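You operate a simulated robot arm through the tools that you are given. There is no shell and no other tool.

You run a simulated two-armed robot. Do the job below in one go: nothing can be reset, and whatever is moved stays where it is left.

## Task
Drain the end basin, rinse its plug clean and plug it again.
Fine: rinse the drain plug at tap 9; tap off, no other tap run, no water left in the basin. What is to be rubbed or washed off counts as gone when no trace of it is left.

It is judged by the outcome, as a careful person would: the job done as asked, and still so three seconds after it is handed in. It fails if anything else is knocked over, pushed out of place, dropped, spilled or broken.

## Robot
Two 7-joint arms with three-finger grippers on one trunk that stands fixed in place. Base frame: the origin is at the foot of the trunk, x ahead of it, y to its left, z up; the work surface is at about z = 0.9. Readings come in m, rad, newtons and seconds.
The left shoulder is at [0.069, 0.126, 1.208], the right one opposite. With the tool pointing down near the work surface each hand reaches from about 0.36 to 0.84 m from the base axis, measured 20 degrees to its own side. Payload 2.94 kg a hand.
The TCP of each hand is the grasp point between the finger pads, 0.03 m short of the fingertips. In the tool frame z runs along the fingers and y along their closing line. Largest opening 0.128 m; the body of the gripper starts 0.093 m behind the TCP.
Orientation is told as [roll, pitch, yaw] about the base's x, y, z axes, in that order, counted from this pose: with the fingers straight down and closing along the base's y, the tool's x points along the base's -x, its y along +y and its z along -z.

## Interface
- The arms move only by the tool jog_arm. It takes "left_deltas", "right_deltas" or both (then of equal length, played together; a hand with none holds still); each is one flat list of numbers, 7 for each row, row after row: the shift along the tool's x, y, z in cm, then the turn, a rotation vector about the tool's x, y, z in rad, then the gripper command, from -1 (shut) to 1 (fully open), values between in proportion. In form: [x, y, z, rx, ry, rz, grip, x, y, z, rx, ry, rz, grip, ...]. A call has 1 to 20 rows; each row is the pose to reach, as a shift and turn from the pose commanded when the call began, along the tool's axes at that moment. Each row takes 0.2 s and may step no farther than 0.05 m and 0.15 rad from the row before; otherwise, or with a gripper value out of range, the whole call is refused. A pose out of reach is approached as far as the arm can. The call stops where the force on the tool passes 40 N (or 10 N more than at its start, if that is more) or the arm is blocked; 0.2 s more then pass. The fingers move at their own pace and stop on an object; they squeeze with about 21 N. The grip force told is the motor's: it shows also when the fingers shut on nothing. Time passes only in rows, and 0.2 s behind the last, so rows that repeat a pose let the fingers close. It gives the time, the measured TCP pose, the force on the tool (base axes), the opening and the grip force at its end, in the units of the frame above (readings bear some noise), with the torque about the TCP (base axes, N m) and any sound that the robot's microphone picked up.
- Cameras (640 x 400 px; columns grow to the right, rows downward): "scene" is now at [0.1806, 0.0404, 1.3749]; the picture's right is [0.45, -0.89, 0.00], its down [-0.52, -0.26, -0.81] and it looks along [0.73, 0.37, -0.58] (base axes); focal length 310 px, centre (320, 200). "left" rides on the left gripper at [0.069, 0.015, -0.12] in its tool frame; the picture's right is [-0.21, 0.98, 0.00], its down [-0.82, -0.18, -0.54] and it looks along [-0.53, -0.12, 0.84] (tool axes); focal length 251 px, centre (320, 200). "right" rides on the right gripper at [0.069, -0.015, -0.12] in its tool frame; the picture's right is [0.21, 0.98, 0.00], its down [-0.82, 0.18, -0.54] and it looks along [-0.53, 0.12, 0.84] (tool axes); focal length 251 px, centre (320, 200). There is no depth. A picture from a camera that has moved, and an enlarged one, comes with that camera's place and axes in the base frame and with its lens.
- grab_frame(camera): a new picture of that camera. The clock stands still meanwhile.
- raise_lower(by): slides the trunk up (or, below 0, down) by that many m; the arms and the scene camera ride with it, the base frame stays. It gives what a move gives, with no picture.
- turn_head(pan, tilt): turns the head with the scene camera to pan (to the left, within 1.396 rad either way) and tilt (down, from -0.506 to 1.204), counted from straight ahead of the robot. It gives what a move gives.
- close_up(camera, box): a new picture of the part [left, top, right, bottom] of that camera's present view, enlarged. The clock stands still meanwhile.
- hand_in(): hands the job in; it is judged then, once.

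Nothing tells you positions but the pictures and the camera data. Unless the task says otherwise, let go and move clear before handing in.

The tools are called after "Request:" as name(argument=value, ...) on one line, values as JSON. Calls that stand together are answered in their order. jog_arm: Moves the arms, as the interface text tells. Its arguments: {"type":"object","properties":{"left_deltas":{"type":"array"},"right_deltas":{"type":"array"}},"required":[]} The other tools are called the same way: raise_lower (by) slides the trunk up or down; turn_head (pan, tilt) turns the head that bears the scene camera; grab_frame (camera) takes a picture; close_up (camera, box) takes an enlarged picture of a part of a camera's view; hand_in () hands the job in.

At the start:

```text
clock: 0.0
left_tcp_pos: [0.4362, 0.4425, 1.1855]
left_ee_rot: [0.0, 0.0, 0.0]
left_contact_force: [-0.8, 0.2, -0.7]
left_ft_torque: [0.03, -0.04, -0.01]
left_gripper_width: 0.128
left_finger_force: 0.0
right_tcp_pos: [0.5534, -0.0069, 1.1974]
right_ee_rot: [0.001, 0.002, 0.0]
right_contact_force: [-1.6, -0.7, 0.2]
right_ft_torque: [0.02, -0.01, 0.01]
right_gripper_width: 0.128
right_finger_force: 0.0
trunk travel left (down, up): [-0.425, 0.122]
head pan, tilt: [0.466, 0.618]
```

scene: 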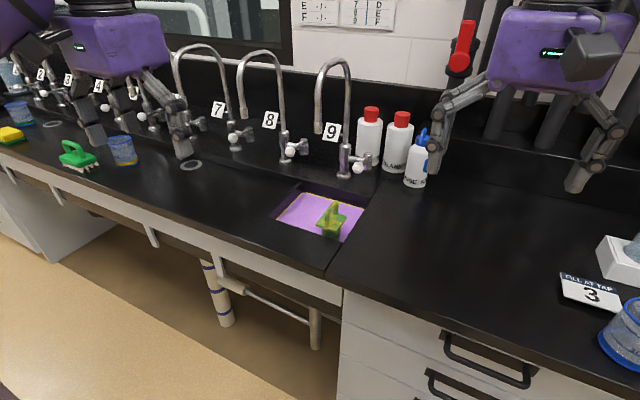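
right: 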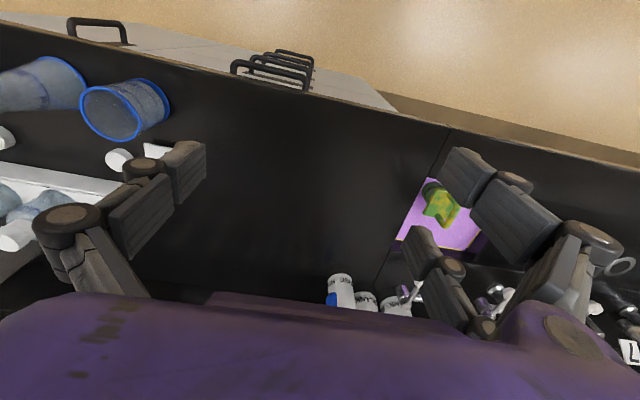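
left: 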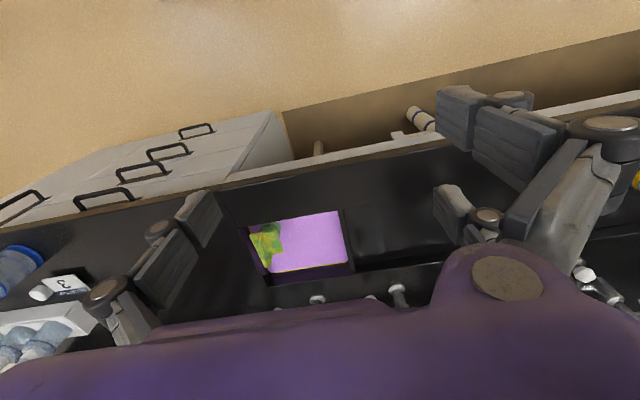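

I see the end basin with pink/purple water in it, a green plug-like thing sticking out, and tap 9 behind it. I'll look closer first.

Request:
close_up(camera="scene", box=[240, 50, 440, 260])

Request:
close_up(camera="scene", box=[260, 170, 380, 250])

Request:
close_up(camera="left", box=[220, 180, 420, 310])

Request:
close_up(camera="right", box=[300, 130, 540, 330])

```text
1.90 times, centred on (340, 155) of scene
camera zoom: at [0.1806, 0.0404, 1.3749], right [0.45, -0.89, 0.0], down [-0.52, -0.26, -0.81], along [0.73, 0.37, -0.58], focal length 590 px, centre (282, 286)
```

zoom: 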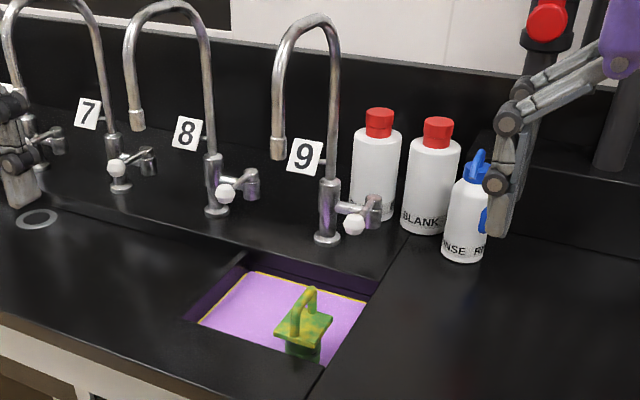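

```text
5.00 times, centred on (320, 210) of scene
camera zoom: at [0.1806, 0.0404, 1.3749], right [0.45, -0.89, 0.0], down [-0.52, -0.26, -0.81], along [0.73, 0.37, -0.58], focal length 1549 px, centre (320, 150)
```

zoom: 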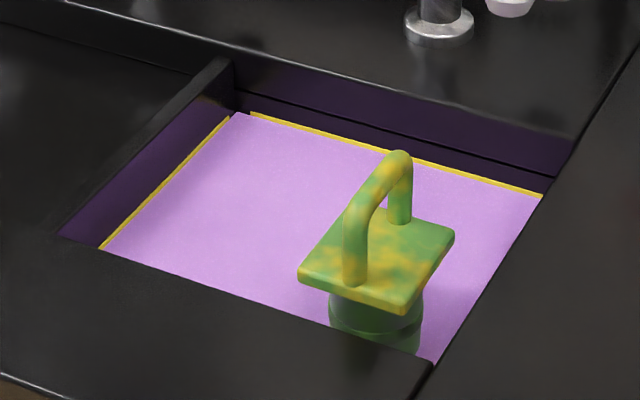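

```text
3.08 times, centred on (320, 245) of left
camera zoom: at [0.366, 0.4569, 1.3046], right [0.21, 0.98, 0.0], down [0.82, -0.18, 0.54], along [0.53, -0.12, -0.84], focal length 774 px, centre (320, 62)
```

zoom: 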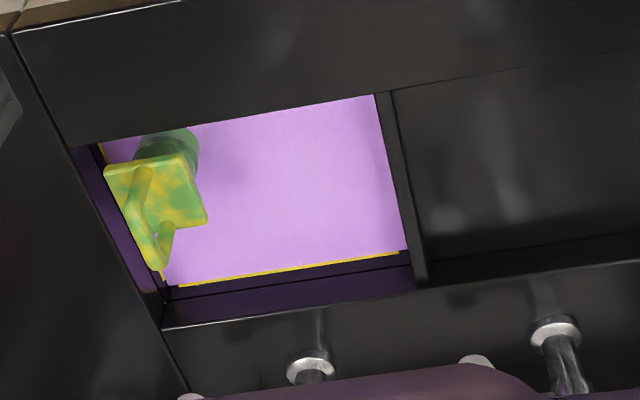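

```text
2.00 times, centred on (420, 230) of right
camera zoom: at [0.4853, -0.0227, 1.3169], right [-0.21, 0.98, 0.0], down [0.82, 0.18, 0.54], along [0.53, 0.12, -0.84], focal length 503 px, centre (120, 140)
```

zoom: 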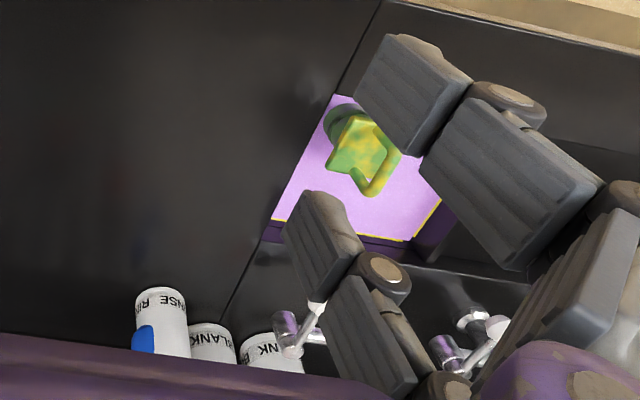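

The basin rim is at about x 0.65–0.84, y 0.22–0.425, the water at about z 0.863. The plug has a bail handle at about (0.705, 0.272, top 0.96). I'll look closer at tap 9 and its lever.

Request:
close_up(camera="scene", box=[300, 130, 396, 190])

Request:
close_up(camera="scene", box=[290, 50, 390, 112])

Request:
close_up(camera="left", box=[260, 270, 420, 370])

Request:
close_up(camera="right", box=[320, 260, 480, 360])

```text
6.67 times, centred on (348, 160) of scene
camera zoom: at [0.1806, 0.0404, 1.3749], right [0.45, -0.89, 0.0], down [-0.52, -0.26, -0.81], along [0.73, 0.37, -0.58], focal length 2065 px, centre (133, 467)
```

zoom: 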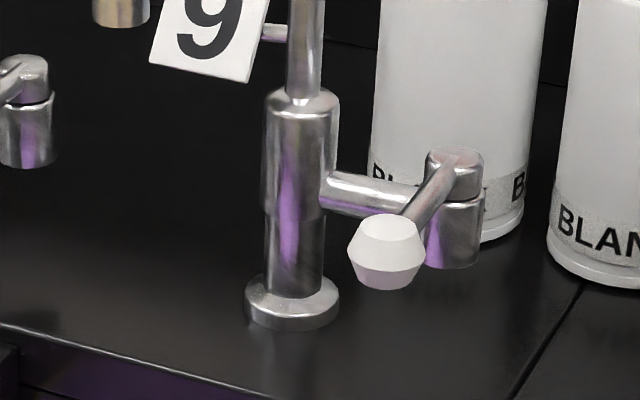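

```text
6.40 times, centred on (340, 81) of scene
camera zoom: at [0.1806, 0.0404, 1.3749], right [0.45, -0.89, 0.0], down [-0.52, -0.26, -0.81], along [0.73, 0.37, -0.58], focal length 1982 px, centre (192, 962)
```

zoom: 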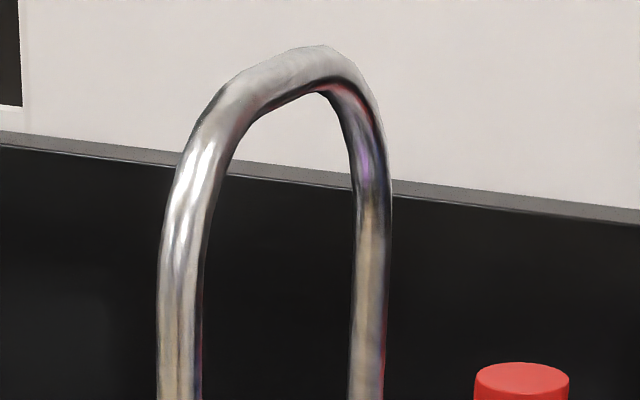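

```text
4.00 times, centred on (340, 320) of left
camera zoom: at [0.366, 0.4569, 1.3046], right [0.21, 0.98, 0.0], down [0.82, -0.18, 0.54], along [0.53, -0.12, -0.84], focal length 1006 px, centre (240, -280)
```

zoom: 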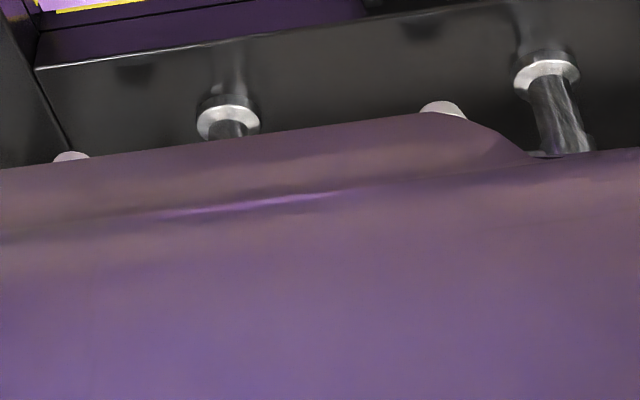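

```text
4.00 times, centred on (400, 310) of right
camera zoom: at [0.4853, -0.0227, 1.3169], right [-0.21, 0.98, 0.0], down [0.82, 0.18, 0.54], along [0.53, 0.12, -0.84], focal length 1006 px, centre (0, -240)
```

zoom: 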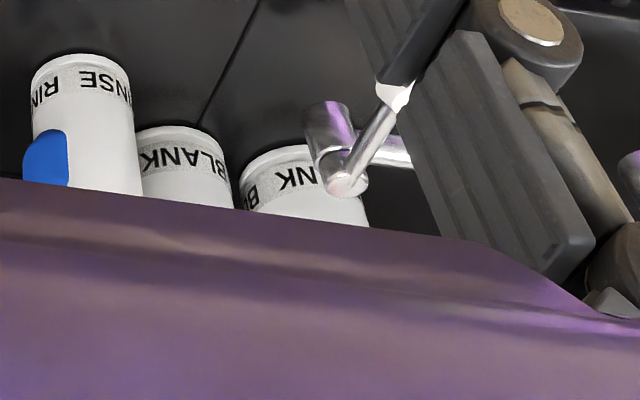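

Tap 9's lever points at the robot with a white knob at about (0.868, 0.27, 0.967); its spout ends at about (0.744, 0.33, 1.10). I'll bring the left hand, tilted forward, toward the plug handle and take a fresh look.

Request:
jog_arm(left_deltas=[-3.3, -2.2, 2.1, 0, -0.15, 0, -0.1, -6.6, -4.5, 4.2, 0, -0.3, 0, -0.1, -9.8, -6.7, 6.3, 0, -0.45, 0, -0.1, -13.1, -9.0, 8.4, 0, -0.6, 0, -0.1, -16.4, -11.2, 10.5, 0, -0.75, 0, -0.1, -16.4, -11.2, 10.5, 0, -0.75, 0, -0.1])

Request:
grab_frame(camera="left")

Request:
grab_frame(camera="scene")

```text
clock: 1.4
left_tcp_pos: [0.5991, 0.3311, 1.0807]
left_ee_rot: [0.001, -0.751, 0.0]
left_contact_force: [1.2, 0.5, 0.4]
left_ft_torque: [-0.02, -0.01, -0.01]
left_gripper_width: 0.0575
left_finger_force: 0.1
right_tcp_pos: [0.5532, -0.008, 1.1979]
right_ee_rot: [0.0, -0.001, -0.001]
right_contact_force: [0.4, 0.0, 0.9]
right_ft_torque: [0.01, -0.02, -0.03]
right_gripper_width: 0.1278
right_finger_force: 0.0
trunk travel left (down, up): [-0.425, 0.122]
head pan, tilt: [0.466, 0.618]
```

```text
taken
camera left: at [0.4658, 0.3447, 1.1204], right [0.16, 0.98, 0.15], down [0.23, -0.18, 0.96], along [0.96, -0.12, -0.25], focal length 251 px, centre (320, 200)
```

left: 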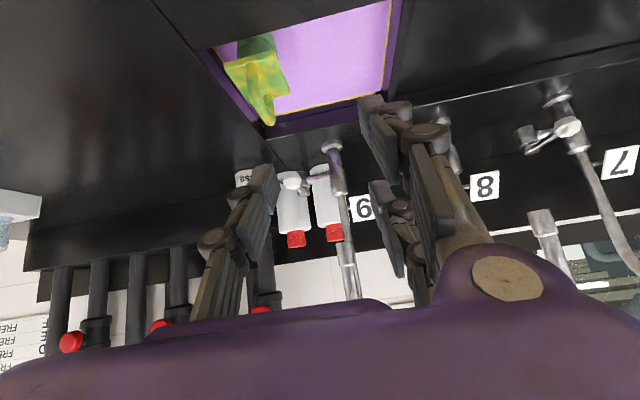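

```text
taken
camera scene: at [0.1798, 0.0402, 1.375], right [0.45, -0.89, 0.0], down [-0.52, -0.26, -0.82], along [0.73, 0.37, -0.58], focal length 310 px, centre (320, 200)
```

scene: 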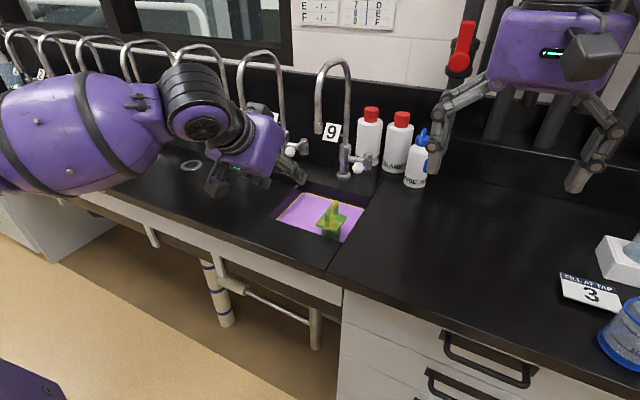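

The left hand is tilted about 43° over the front of the basin. I'll zoom to refine handle, spout and knob positions.

Request:
close_up(camera="left", box=[200, 10, 400, 135])

Request:
close_up(camera="left", box=[260, 120, 400, 260])

```text
3.20 times, centred on (300, 72) of left
camera zoom: at [0.4658, 0.3447, 1.1204], right [0.16, 0.98, 0.15], down [0.23, -0.18, 0.96], along [0.96, -0.12, -0.25], focal length 805 px, centre (384, 608)
```

zoom: 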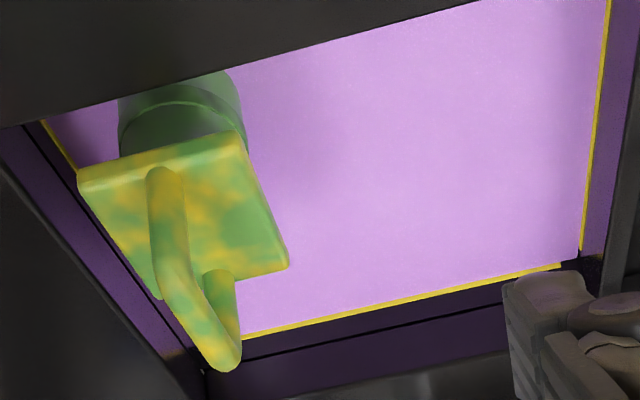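

```text
2.86 times, centred on (330, 190) of left
camera zoom: at [0.4658, 0.3447, 1.1204], right [0.16, 0.98, 0.15], down [0.23, -0.18, 0.96], along [0.96, -0.12, -0.25], focal length 718 px, centre (291, 229)
```

zoom: 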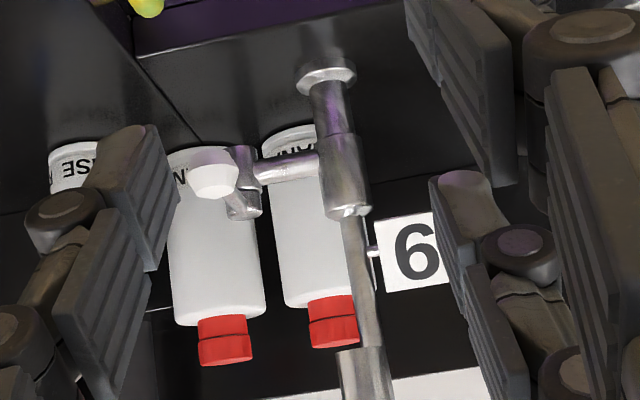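

Refined: knob (0.834, 0.262, 0.988), cap axis (0.906, 0.26), spout tip (0.745, 0.331, 1.102), handle bar crest (0.70, 0.270, 0.957). I'll line up the left hand on the handle and approach along the fingers.

Request:
jog_arm(left_deltas=[0.5, -2.0, 2.7, 0, 0, 0, -0.1, 1.0, -4.0, 5.3, 0, 0, 0, -0.1, 1.55, -6.1, 8.0, 0, 0, 0, -0.1, 1.55, -6.1, 10.0, 0, 0, 0, -0.1])

Request:
grab_frame(camera="left")

Request:
close_up(camera="scene", box=[240, 110, 400, 250])

```text
clock: 2.4
left_tcp_pos: [0.6574, 0.2688, 0.9965]
left_ee_rot: [0.002, -0.75, -0.001]
left_contact_force: [-0.4, 0.4, 0.8]
left_ft_torque: [0.0, 0.02, -0.02]
left_gripper_width: 0.0575
left_finger_force: 0.0
right_tcp_pos: [0.5534, -0.0061, 1.1972]
right_ee_rot: [-0.001, -0.001, -0.001]
right_contact_force: [0.4, -0.2, -0.1]
right_ft_torque: [-0.01, -0.06, -0.02]
right_gripper_width: 0.1282
right_finger_force: 0.0
trunk travel left (down, up): [-0.425, 0.122]
head pan, tilt: [0.466, 0.618]
```

```text
taken
camera left: at [0.5235, 0.2832, 1.0356], right [0.16, 0.98, 0.15], down [0.23, -0.18, 0.96], along [0.96, -0.12, -0.26], focal length 251 px, centre (320, 200)
```

left: 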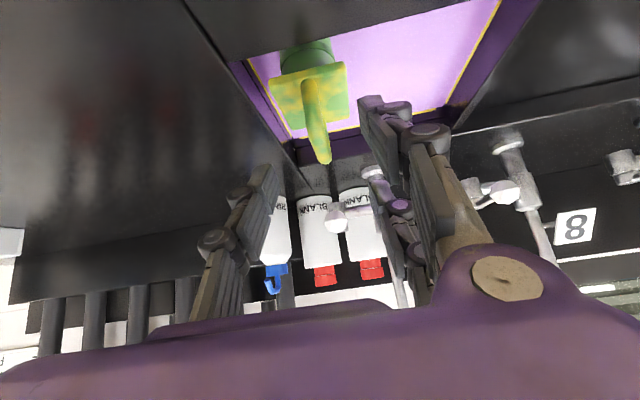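

```text
2.86 times, centred on (320, 180) of scene
camera zoom: at [0.1807, 0.0407, 1.3748], right [0.45, -0.89, 0.0], down [-0.52, -0.26, -0.81], along [0.73, 0.37, -0.58], focal length 885 px, centre (320, 257)
```

zoom: 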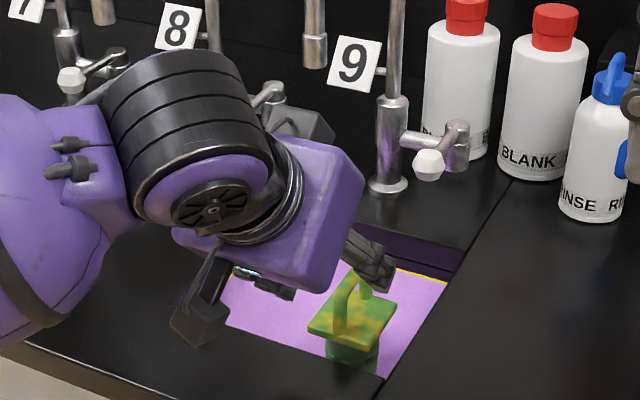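

The handle lies between the fingers. I'll advance the last 6.7 cm and close.

Request:
jog_arm(left_deltas=[0, 0.1, 2.3, 0, 0, 0, -0.1, 0, 0.1, 4.6, 0, 0, 0, -0.1, 0, 0.1, 6.6, 0, 0, 0, -0.1, 0, 0.1, 6.6, 0, 0, 0, -0.1])

Request:
close_up(camera="left", box=[220, 20, 460, 220])

Request:
close_up(camera="scene", box=[270, 150, 390, 250])

```text
clock: 3.4
left_tcp_pos: [0.7016, 0.2698, 0.9488]
left_ee_rot: [-0.001, -0.751, -0.001]
left_contact_force: [0.0, 0.0, 0.0]
left_ft_torque: [-0.01, -0.01, -0.01]
left_gripper_width: 0.0577
left_finger_force: 0.1
right_tcp_pos: [0.5518, -0.0074, 1.1982]
right_ee_rot: [-0.002, -0.001, 0.0]
right_contact_force: [-0.2, -0.9, -0.1]
right_ft_torque: [0.01, 0.0, 0.01]
right_gripper_width: 0.1278
right_finger_force: 0.1
trunk travel left (down, up): [-0.425, 0.122]
head pan, tilt: [0.466, 0.618]
```

```text
2.00 times, centred on (340, 120) of left
camera zoom: at [0.5686, 0.2842, 0.9884], right [0.16, 0.98, 0.15], down [0.23, -0.18, 0.96], along [0.96, -0.12, -0.25], focal length 503 px, centre (280, 360)
```

zoom: 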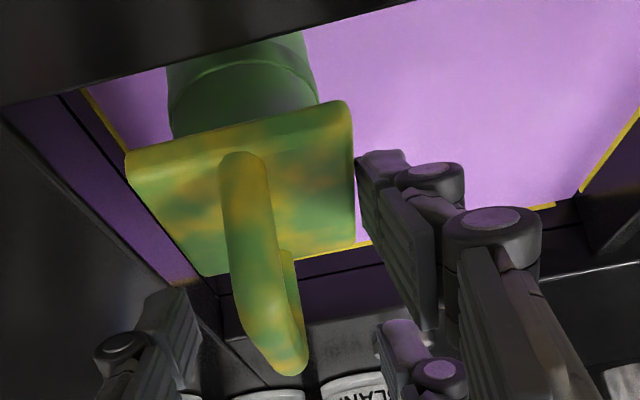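

```text
4.00 times, centred on (330, 200) of scene
camera zoom: at [0.1803, 0.0404, 1.3749], right [0.45, -0.89, 0.0], down [-0.52, -0.26, -0.81], along [0.73, 0.37, -0.58], focal length 1239 px, centre (280, 200)
```

zoom: 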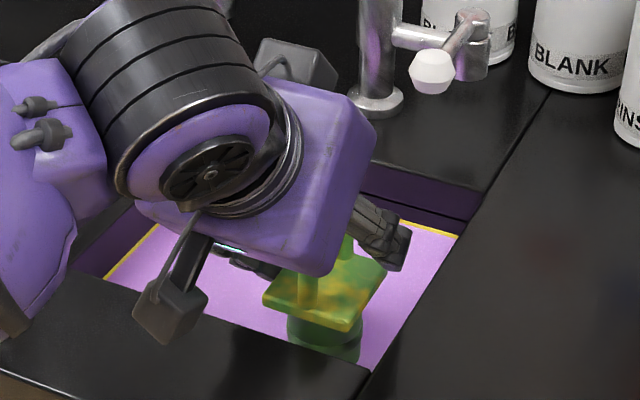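

The fingers straddle the bail. Closing now.

Request:
jog_arm(left_deltas=[0, 0, 0, 0, 0, 0, -0.6, 0, 0, 0, 0, 0, 0, -0.9, 0, 0, 0, 0, 0, 0, -1, 0, 0, 0, 0, 0, 0, -1])

Request:
close_up(camera="left", box=[220, 20, 460, 220])

```text
clock: 4.4
left_tcp_pos: [0.7017, 0.2725, 0.9482]
left_ee_rot: [0.004, -0.752, 0.0]
left_contact_force: [-2.9, 14.6, 1.9]
left_ft_torque: [1.49, 0.23, -0.05]
left_gripper_width: 0.0348
left_finger_force: 20.7
right_tcp_pos: [0.5528, -0.0056, 1.1979]
right_ee_rot: [-0.001, 0.0, 0.0]
right_contact_force: [-0.5, 0.0, 0.1]
right_ft_torque: [-0.01, 0.0, -0.04]
right_gripper_width: 0.128
right_finger_force: 0.0
trunk travel left (down, up): [-0.425, 0.122]
head pan, tilt: [0.466, 0.618]
```

```text
2.00 times, centred on (340, 120) of left
camera zoom: at [0.5684, 0.2865, 0.9881], right [0.16, 0.98, 0.15], down [0.23, -0.18, 0.96], along [0.96, -0.11, -0.26], focal length 503 px, centre (280, 360)
```

zoom: 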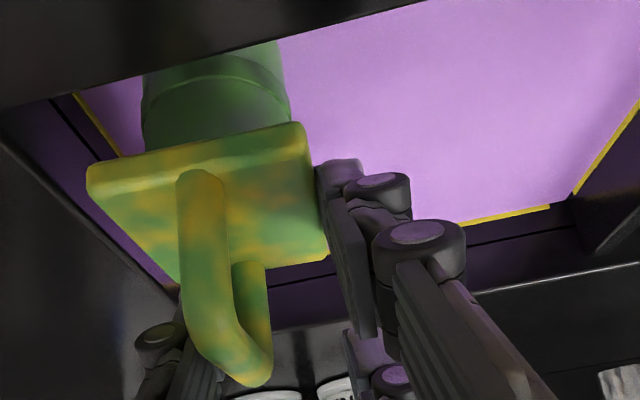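

The −y finger touched the bail first (bail about 1 cm right of centre). I'll open slightly, shift right 1 cm, and close again.

Request:
jog_arm(left_deltas=[0, 0, 0, 0, 0, 0, -0.2, 0, -0.5, 0, 0, 0, 0, -0.2, 0, -1.05, 0, 0, 0, 0, -0.2, 0, -1.05, 0, 0, 0, 0, -0.6, 0, -1.05, 0, 0, 0, 0, -0.9, 0, -1.05, 0, 0, 0, 0, -1, 0, -1.05, 0, 0, 0, 0, -1])

Request:
close_up(camera="left", box=[220, 20, 460, 220])

```text
clock: 6.0
left_tcp_pos: [0.7027, 0.2622, 0.9485]
left_ee_rot: [0.0, -0.752, -0.002]
left_contact_force: [2.3, 12.5, 1.8]
left_ft_torque: [1.38, -0.18, -0.01]
left_gripper_width: 0.0396
left_finger_force: 20.9
right_tcp_pos: [0.5528, -0.0062, 1.198]
right_ee_rot: [0.0, -0.001, 0.0]
right_contact_force: [-0.2, 0.5, 0.2]
right_ft_torque: [0.0, 0.02, 0.03]
right_gripper_width: 0.1281
right_finger_force: 0.0
trunk travel left (down, up): [-0.425, 0.122]
head pan, tilt: [0.466, 0.618]
```

```text
2.00 times, centred on (340, 120) of left
camera zoom: at [0.5687, 0.2759, 0.9883], right [0.16, 0.98, 0.15], down [0.23, -0.18, 0.96], along [0.96, -0.11, -0.26], focal length 503 px, centre (280, 360)
```

zoom: 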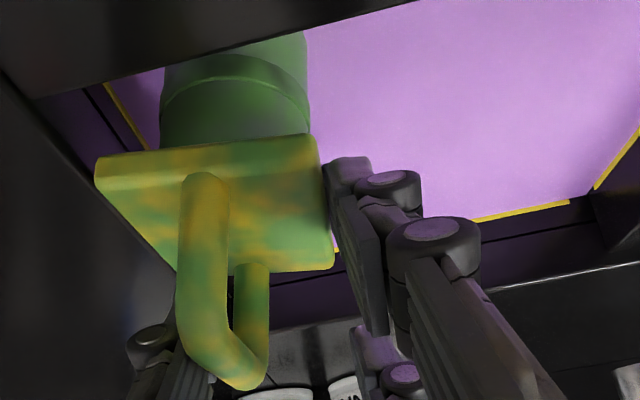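

The +y finger seems to be pushing the plate edge rather than the bail being gripped. I'll open, back off along the fingers, and inspect both the plug and the gripper's real shape.

Request:
jog_arm(left_deltas=[0, 0, 0, 0, 0, 0, -0.1, 0, 0, 0, 0, 0, 0, 0.0, 0, 0, -3, 0, 0, 0, 0.0, 0, 0, -7, 0, 0, 0, 0, 0, 0, -11, 0, 0, 0, 0])

Request:
close_up(camera="scene", box=[220, 110, 380, 250])

Request:
grab_frame(camera="left")

Request:
close_up(camera="scene", box=[420, 0, 640, 200])

Request:
grab_frame(camera="right")

```text
clock: 7.2
left_tcp_pos: [0.6261, 0.2598, 1.0298]
left_ee_rot: [0.001, -0.75, 0.001]
left_contact_force: [-0.7, -0.5, -0.4]
left_ft_torque: [0.01, 0.0, -0.02]
left_gripper_width: 0.0642
left_finger_force: 0.1
right_tcp_pos: [0.5529, -0.0089, 1.198]
right_ee_rot: [-0.001, -0.003, -0.001]
right_contact_force: [-1.4, 0.9, -0.1]
right_ft_torque: [-0.03, 0.01, -0.01]
right_gripper_width: 0.128
right_finger_force: 0.0
trunk travel left (down, up): [-0.425, 0.122]
head pan, tilt: [0.466, 0.618]
```

```text
2.86 times, centred on (300, 180) of scene
camera zoom: at [0.1798, 0.0401, 1.375], right [0.45, -0.89, 0.0], down [-0.52, -0.26, -0.82], along [0.73, 0.37, -0.58], focal length 885 px, centre (377, 257)
```

zoom: 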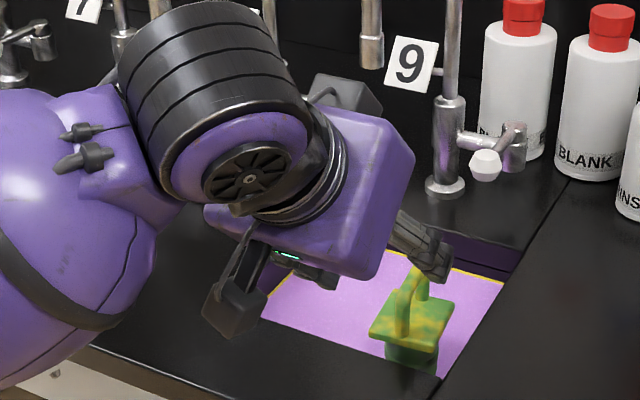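

```text
taken
camera left: at [0.4925, 0.2745, 1.0692], right [0.16, 0.98, 0.15], down [0.23, -0.18, 0.96], along [0.96, -0.12, -0.26], focal length 251 px, centre (320, 200)
```

left: 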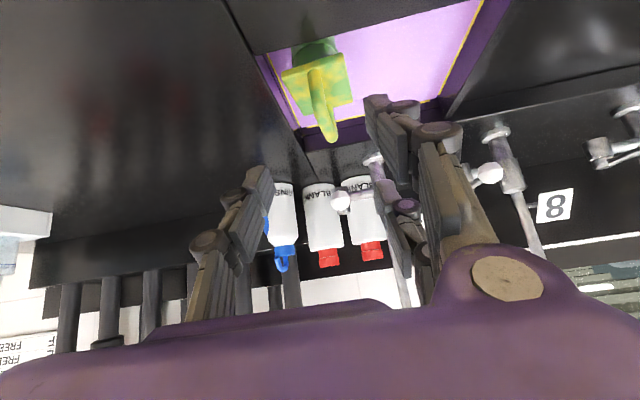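

```text
2.00 times, centred on (530, 100) of scene
camera zoom: at [0.1798, 0.0401, 1.375], right [0.45, -0.89, 0.0], down [-0.52, -0.26, -0.82], along [0.73, 0.37, -0.58], focal length 620 px, centre (-100, 400)
```

zoom: 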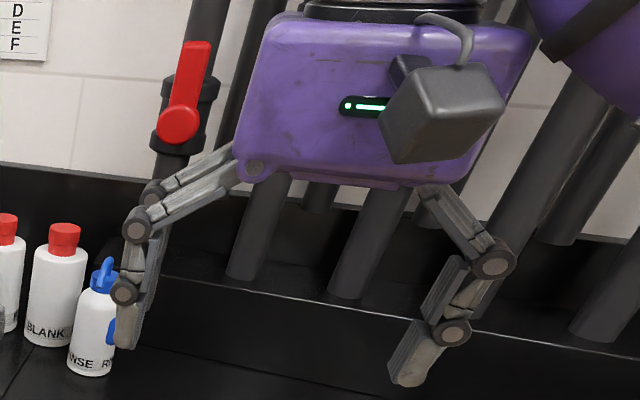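

```text
taken
camera right: at [0.4844, -0.023, 1.3173], right [-0.21, 0.98, 0.0], down [0.82, 0.18, 0.54], along [0.53, 0.12, -0.84], focal length 251 px, centre (320, 200)
```

right: 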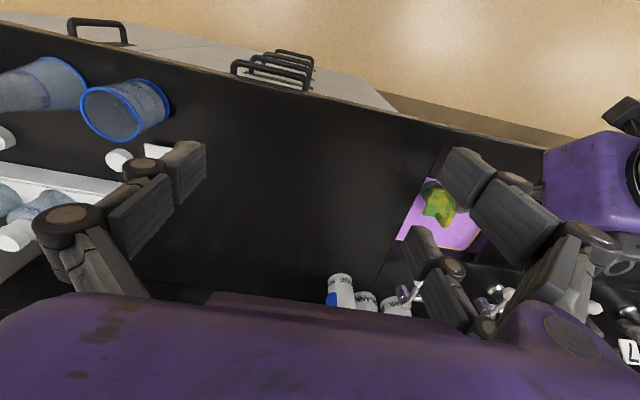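

The gripper really has two finger pads on the +y side (about ±3.3 cm along tool x) and one on the −y side, so tilted, the lower one caught the plate. I'll check where the plug is now.

Request:
close_up(camera="left", box=[240, 10, 400, 150])

Request:
close_up(camera="scene", box=[290, 160, 370, 240])

Request:
close_up(camera="left", box=[170, 80, 520, 300])

Request:
close_up(camera="right", box=[380, 130, 560, 260])

```text
2.86 times, centred on (320, 80) of left
camera zoom: at [0.4925, 0.2745, 1.0692], right [0.16, 0.98, 0.15], down [0.23, -0.18, 0.96], along [0.96, -0.12, -0.26], focal length 718 px, centre (320, 543)
```

zoom: 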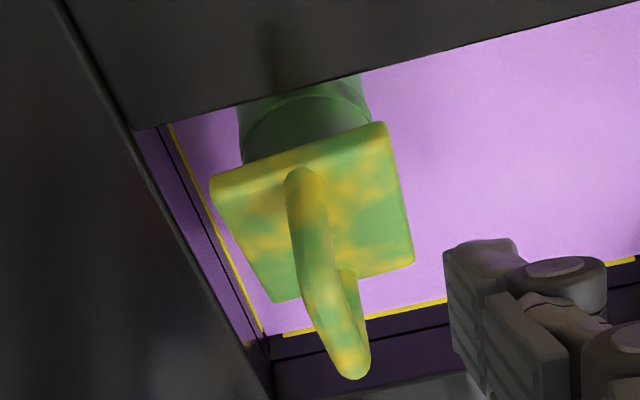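

```text
5.00 times, centred on (330, 200) of scene
camera zoom: at [0.1798, 0.0401, 1.375], right [0.45, -0.89, 0.0], down [-0.52, -0.26, -0.82], along [0.73, 0.37, -0.58], focal length 1549 px, centre (270, 200)
```

zoom: 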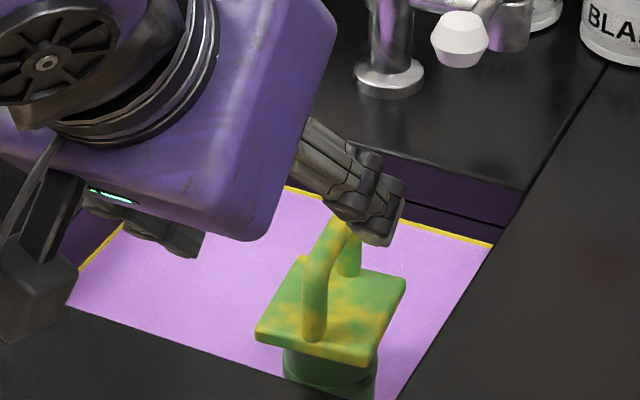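

```text
1.82 times, centred on (345, 190) of left
camera zoom: at [0.4925, 0.2745, 1.0692], right [0.16, 0.98, 0.15], down [0.23, -0.18, 0.96], along [0.96, -0.12, -0.26], focal length 457 px, centre (274, 218)
```

zoom: 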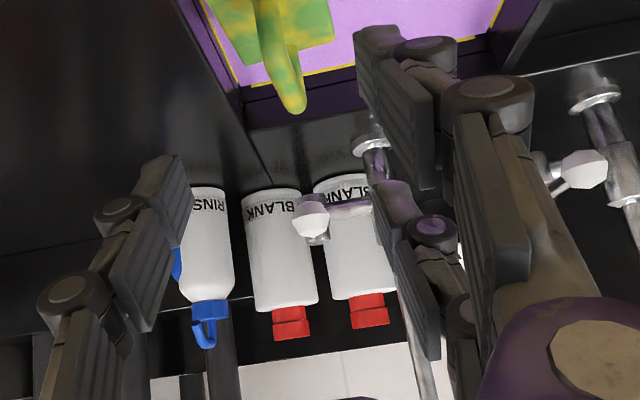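

```text
3.08 times, centred on (470, 195) of right
camera zoom: at [0.4844, -0.023, 1.3173], right [-0.21, 0.98, 0.0], down [0.82, 0.18, 0.54], along [0.53, 0.12, -0.84], focal length 774 px, centre (-142, 215)
```

zoom: 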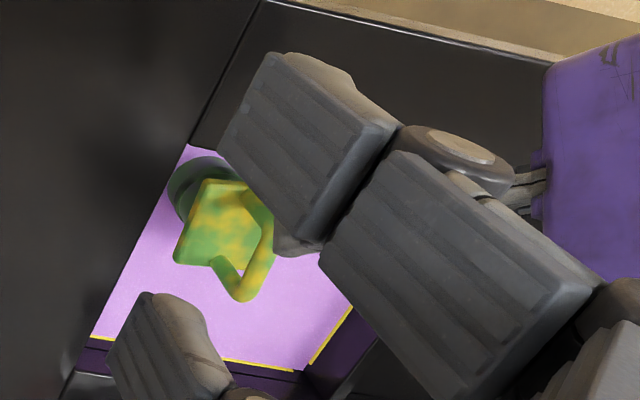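

The plug has shifted and yawed slightly (about +0.1 rad), centre near (0.70, 0.267). I'll reduce the tilt to about 0.35 rad with 0.1 yaw so all three pads meet the bail above the plate.

Request:
jog_arm(left_deltas=[-1.0, 0.2, 0.8, -0.017, 0.133, -0.028, 0.1, -2.0, 0.4, 1.6, -0.035, 0.267, -0.057, 0.1, -2.9, 0.6, 2.4, -0.052, 0.4, -0.085, 0.1, -2.9, 0.6, 2.4, -0.052, 0.4, -0.085, 0.1])

Request:
grab_frame(camera="left")

Request:
close_up(camera="scene", box=[240, 90, 400, 250])

```text
clock: 8.2
left_tcp_pos: [0.6646, 0.2669, 1.0324]
left_ee_rot: [-0.001, -0.351, 0.099]
left_contact_force: [0.2, -0.5, 0.4]
left_ft_torque: [-0.02, -0.03, 0.02]
left_gripper_width: 0.0704
left_finger_force: 0.0
right_tcp_pos: [0.5535, -0.007, 1.1977]
right_ee_rot: [0.001, -0.002, 0.001]
right_contact_force: [-0.9, 0.2, -0.1]
right_ft_torque: [-0.02, -0.01, -0.03]
right_gripper_width: 0.1278
right_finger_force: 0.0
trunk travel left (down, up): [-0.425, 0.122]
head pan, tilt: [0.466, 0.618]
```

```text
taken
camera left: at [0.5561, 0.2704, 1.1199], right [0.1, 0.99, 0.07], down [0.6, -0.12, 0.79], along [0.79, -0.04, -0.61], focal length 251 px, centre (320, 200)
```

left: 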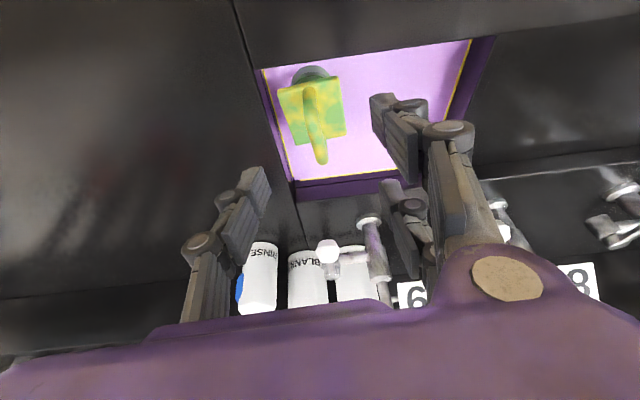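

```text
2.50 times, centred on (320, 170) of scene
camera zoom: at [0.1799, 0.0407, 1.375], right [0.45, -0.89, 0.0], down [-0.52, -0.26, -0.81], along [0.73, 0.37, -0.58], focal length 774 px, centre (320, 275)
```

zoom: 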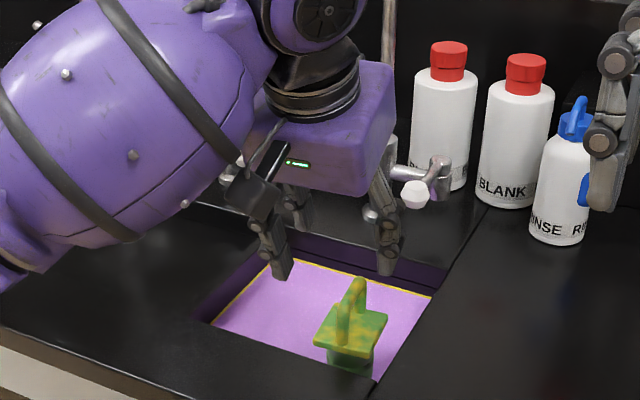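

Alignment looks good (bail about 3 mm right of the tool axis). Advancing 8 cm along the fingers, then closing gently.

Request:
jog_arm(left_deltas=[0, -0.25, 2.7, 0, 0, 0, 0.1, 0, -0.25, 5.4, 0, 0, 0, 0.1, 0, -0.25, 8.0, 0, 0, 0, 0.1, 0, -0.25, 8.0, 0, 0, 0, 0.1])

Request:
close_up(camera="left", box=[200, 40, 480, 260])

Request:
close_up(camera="scene", box=[270, 140, 390, 240])

```text
clock: 9.2
left_tcp_pos: [0.6909, 0.2658, 0.9569]
left_ee_rot: [-0.001, -0.352, 0.098]
left_contact_force: [-0.3, 0.2, -0.1]
left_ft_torque: [-0.01, 0.0, -0.01]
left_gripper_width: 0.0704
left_finger_force: 0.2
right_tcp_pos: [0.5533, -0.0068, 1.1973]
right_ee_rot: [0.0, -0.001, 0.0]
right_contact_force: [-0.6, -0.1, -0.2]
right_ft_torque: [-0.03, -0.02, 0.01]
right_gripper_width: 0.1281
right_finger_force: 0.1
trunk travel left (down, up): [-0.425, 0.122]
head pan, tilt: [0.466, 0.618]
```

```text
1.82 times, centred on (340, 150) of left
camera zoom: at [0.5836, 0.2696, 1.0443], right [0.1, 0.99, 0.07], down [0.6, -0.12, 0.79], along [0.79, -0.04, -0.61], focal length 457 px, centre (284, 291)
```

zoom: 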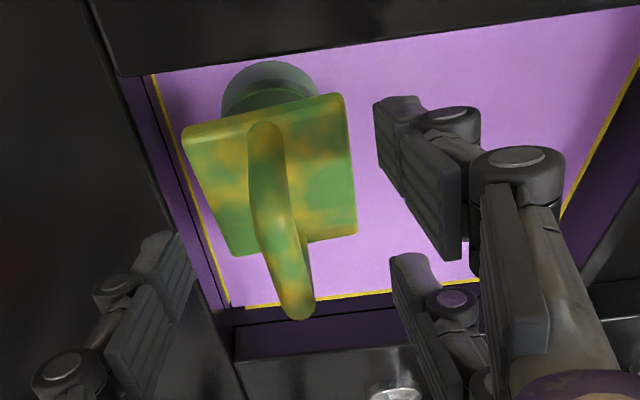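

```text
4.00 times, centred on (330, 190) of scene
camera zoom: at [0.1802, 0.0404, 1.375], right [0.45, -0.89, 0.0], down [-0.52, -0.26, -0.81], along [0.73, 0.37, -0.58], focal length 1239 px, centre (280, 240)
```

zoom: 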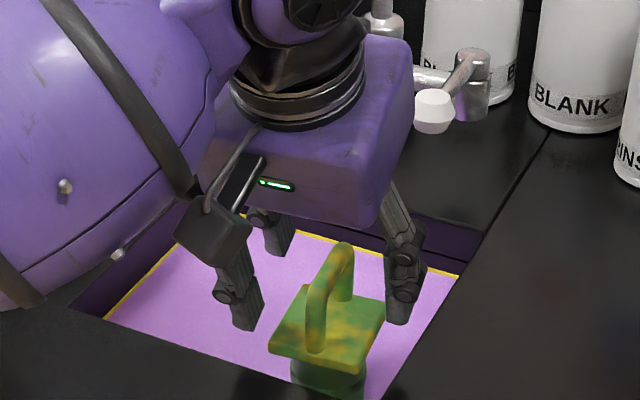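

Fingers are above the plate with the bail between. Closing.

Request:
jog_arm(left_deltas=[0, 0, 0, 0, 0, 0, -0.3, 0, 0, 0, 0, 0, 0, -0.6, 0, 0, 0, 0, 0, 0, -0.9, 0, 0, 0, 0, 0, 0, -1, 0, 0, 0, 0, 0, 0, -1])

Request:
close_up(camera="left", box=[200, 40, 480, 260])

Request:
close_up(camera="scene", box=[270, 140, 390, 240])

```text
clock: 10.4
left_tcp_pos: [0.6926, 0.2664, 0.9567]
left_ee_rot: [0.001, -0.347, 0.099]
left_contact_force: [-0.8, 3.6, 0.9]
left_ft_torque: [0.4, 0.03, 0.07]
left_gripper_width: 0.011
left_finger_force: 20.6
right_tcp_pos: [0.5534, -0.0067, 1.1974]
right_ee_rot: [0.0, 0.002, 0.0]
right_contact_force: [0.4, -0.3, 0.2]
right_ft_torque: [0.0, 0.01, 0.0]
right_gripper_width: 0.1279
right_finger_force: 0.2
trunk travel left (down, up): [-0.425, 0.122]
head pan, tilt: [0.466, 0.618]
```

```text
1.82 times, centred on (340, 150) of left
camera zoom: at [0.5837, 0.27, 1.0445], right [0.1, 0.99, 0.07], down [0.6, -0.12, 0.79], along [0.79, -0.04, -0.61], focal length 457 px, centre (284, 291)
```

zoom: 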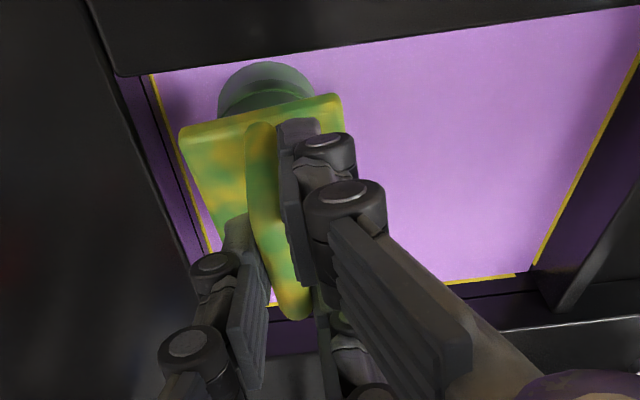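

```text
4.00 times, centred on (330, 190) of scene
camera zoom: at [0.1805, 0.0407, 1.3749], right [0.45, -0.89, 0.0], down [-0.52, -0.26, -0.81], along [0.73, 0.37, -0.58], focal length 1239 px, centre (280, 240)
```

zoom: 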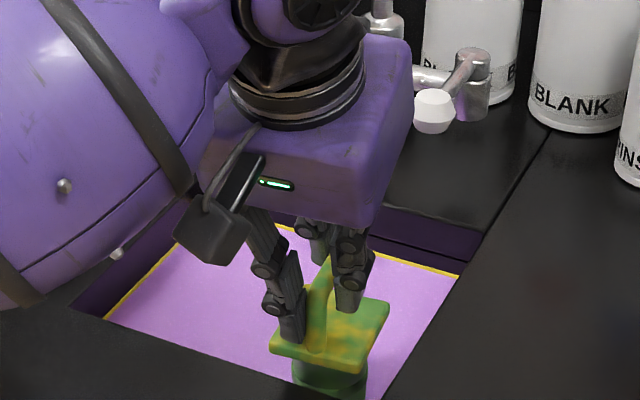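

Gripped on the bail (opening 11 mm). Lifting straight up 4 cm to unseat the plug.

Request:
jog_arm(left_deltas=[-0.34, 0, -0.94, 0, 0, 0, -1, -0.69, 0, -1.88, 0, 0, 0, -1, -1.03, 0, -2.82, 0, 0, 0, -1, -1.38, 0, -3.76, 0, 0, 0, -1])

Request:
close_up(camera="scene", box=[250, 90, 410, 240])

Request:
close_up(camera="right", box=[340, 130, 560, 290])

```text
clock: 11.4
left_tcp_pos: [0.6916, 0.2663, 0.9966]
left_ee_rot: [-0.001, -0.35, 0.099]
left_contact_force: [-0.3, 0.2, -2.9]
left_ft_torque: [0.01, -0.02, 0.0]
left_gripper_width: 0.0107
left_finger_force: 21.1
right_tcp_pos: [0.5534, -0.007, 1.1979]
right_ee_rot: [-0.001, -0.001, -0.001]
right_contact_force: [0.3, -0.5, -0.2]
right_ft_torque: [0.02, 0.01, -0.01]
right_gripper_width: 0.128
right_finger_force: 0.0
trunk travel left (down, up): [-0.425, 0.122]
head pan, tilt: [0.466, 0.618]
```

```text
2.67 times, centred on (330, 165) of scene
camera zoom: at [0.1807, 0.0404, 1.3749], right [0.45, -0.89, 0.0], down [-0.52, -0.26, -0.81], along [0.73, 0.37, -0.58], focal length 826 px, centre (293, 293)
```

zoom: 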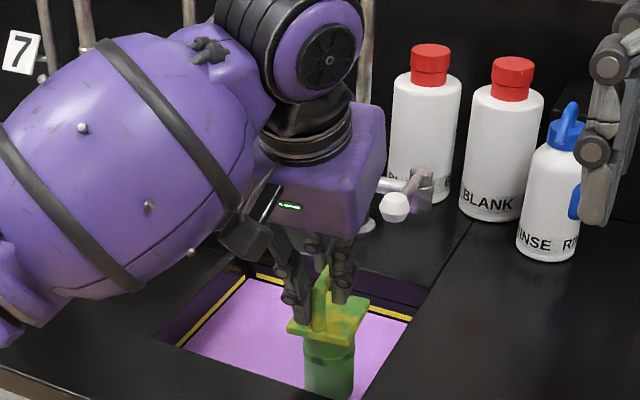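

```text
2.50 times, centred on (450, 210) of right
camera zoom: at [0.4853, -0.0227, 1.3169], right [-0.21, 0.98, 0.0], down [0.82, 0.18, 0.54], along [0.53, 0.12, -0.84], focal length 629 px, centre (-5, 175)
```

zoom: 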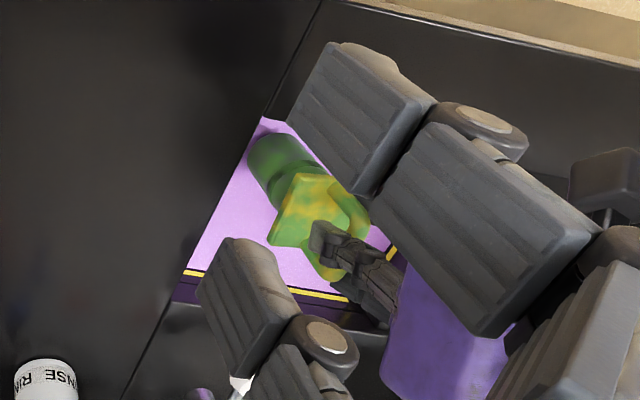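

The water is dropping. I'll lift a bit more and let it drain.

Request:
jog_arm(left_deltas=[-0.34, 0, -0.94, 0, 0, 0, -1, -0.69, 0, -1.88, 0, 0, 0, -1, -0.69, 0, -1.88, 0, 0, 0, -1, -0.69, 0, -1.88, 0, 0, 0, -1, -0.69, 0, -1.88, 0, 0, 0, -1, -0.69, 0, -1.88, 0, 0, 0, -1, -0.69, 0, -1.88, 0, 0, 0, -1, -0.69, 0, -1.88, 0, 0, 0, -1, -0.69, 0, -1.88, 0, 0, 0, -1, -0.69, 0, -1.88, 0, 0, 0, -1])

Request:
close_up(camera="scene", box=[250, 90, 410, 240])

Request:
close_up(camera="right", box=[340, 130, 560, 290])

Request:
grab_frame(camera="left")

```text
clock: 13.6
left_tcp_pos: [0.6919, 0.2666, 1.0173]
left_ee_rot: [0.002, -0.349, 0.098]
left_contact_force: [0.6, 0.2, -2.7]
left_ft_torque: [0.04, 0.0, -0.05]
left_gripper_width: 0.0109
left_finger_force: 21.3
right_tcp_pos: [0.5539, -0.008, 1.1977]
right_ee_rot: [0.001, 0.0, 0.001]
right_contact_force: [-0.5, 0.5, 0.5]
right_ft_torque: [0.03, 0.01, 0.04]
right_gripper_width: 0.128
right_finger_force: 0.1
trunk travel left (down, up): [-0.425, 0.122]
head pan, tilt: [0.466, 0.618]
```

```text
2.67 times, centred on (330, 165) of scene
camera zoom: at [0.1809, 0.0405, 1.3748], right [0.45, -0.89, 0.0], down [-0.52, -0.26, -0.81], along [0.73, 0.37, -0.58], focal length 826 px, centre (293, 293)
```

zoom: 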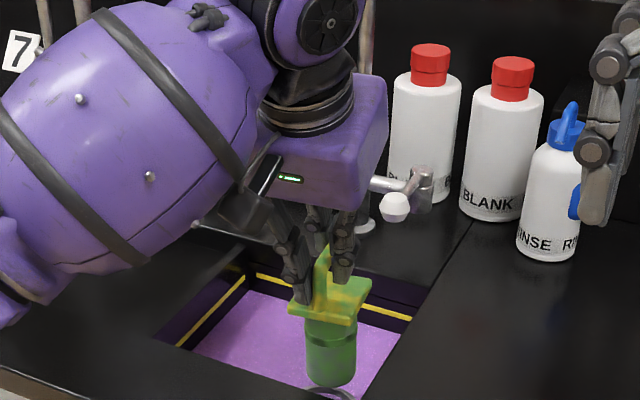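

```text
2.50 times, centred on (450, 210) of right
camera zoom: at [0.4855, -0.0226, 1.3168], right [-0.21, 0.98, 0.0], down [0.82, 0.18, 0.54], along [0.53, 0.12, -0.84], focal length 629 px, centre (-5, 175)
```

zoom: 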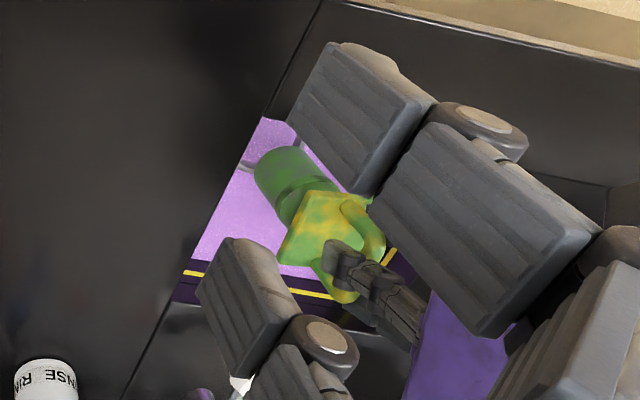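

```text
taken
camera left: at [0.5844, 0.2698, 1.1044], right [0.1, 0.99, 0.07], down [0.6, -0.12, 0.79], along [0.79, -0.04, -0.61], focal length 251 px, centre (320, 200)
```

left: 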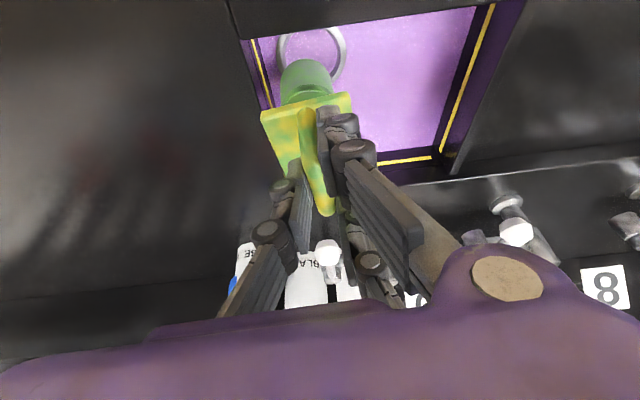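

The plug is out (stem bottom about z 0.89, drain ring visible). I'll move it left over the basin to make room, then bring the right hand in with closed fingers to push tap 9's lever.

Request:
jog_arm(left_deltas=[0, 2.1, 0, 0, 0, 0, -1, 0, 4.2, 0, 0, 0, 0, -1, 0, 6.3, 0, 0, 0, 0, -1, 0, 8.4, 0, 0, 0, 0, -1, 0, 10.2, 0, 0, 0, 0, -1, 0, 10.2, 0, 0, 0, 0, -1], right_deltas=[0, 0, 0, 0, 0, 0, 0.5, 0, 0, 0, 0, 0, 0, 0.1, 0, 0, 0, 0, 0, 0, -0.3, 0, 0, 0, 0, 0, 0, -0.7, 0, 0, 0, 0, 0, 0, -1, 0, 0, 0, 0, 0, 0, -1])

Request:
grab_frame(camera="scene")

Request:
grab_frame(camera="right")

Request:
grab_frame(camera="left")

```text
clock: 15.0
left_tcp_pos: [0.6824, 0.3678, 1.0156]
left_ee_rot: [0.001, -0.349, 0.099]
left_contact_force: [-0.3, -0.9, -1.8]
left_ft_torque: [-0.01, 0.01, 0.03]
left_gripper_width: 0.0111
left_finger_force: 21.3
right_tcp_pos: [0.5531, -0.0078, 1.1969]
right_ee_rot: [0.003, 0.001, 0.0]
right_contact_force: [-0.4, -0.4, 0.2]
right_ft_torque: [0.0, 0.01, 0.0]
right_gripper_width: 0.0001
right_finger_force: 3.1
trunk travel left (down, up): [-0.425, 0.122]
head pan, tilt: [0.466, 0.618]
```

```text
taken
camera scene: at [0.181, 0.0403, 1.3748], right [0.45, -0.89, 0.0], down [-0.52, -0.26, -0.81], along [0.73, 0.37, -0.58], focal length 310 px, centre (320, 200)
```

scene: 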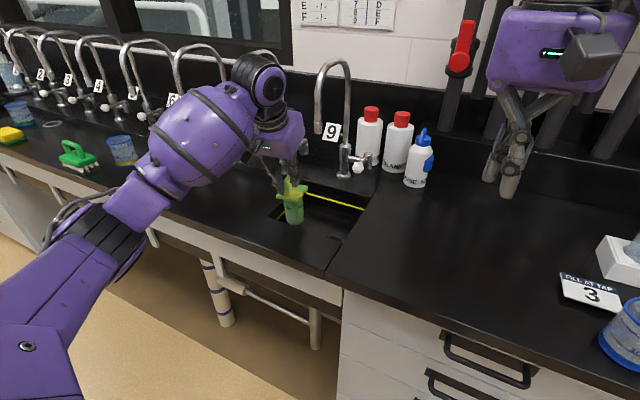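

```text
taken
camera right: at [0.4856, -0.0228, 1.3167], right [-0.21, 0.98, 0.0], down [0.82, 0.18, 0.54], along [0.53, 0.12, -0.84], focal length 251 px, centre (320, 200)
```

right: 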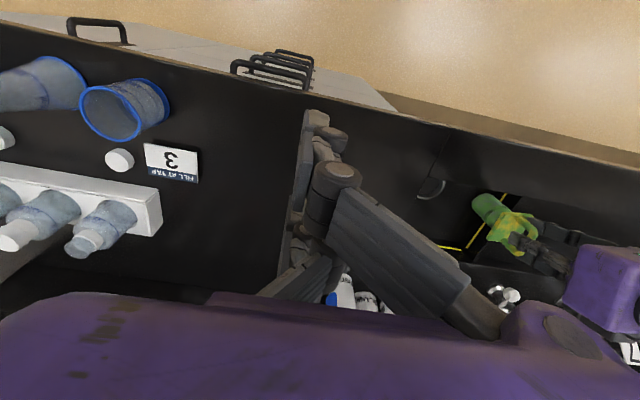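

```text
taken
camera left: at [0.5741, 0.372, 1.1042], right [0.1, 0.99, 0.07], down [0.6, -0.12, 0.79], along [0.79, -0.04, -0.61], focal length 251 px, centre (320, 200)
```

left: 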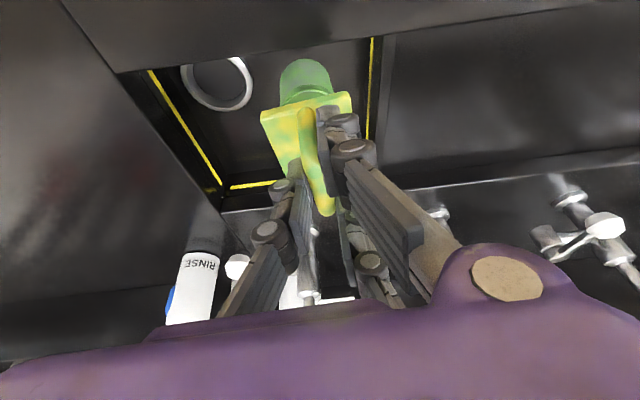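

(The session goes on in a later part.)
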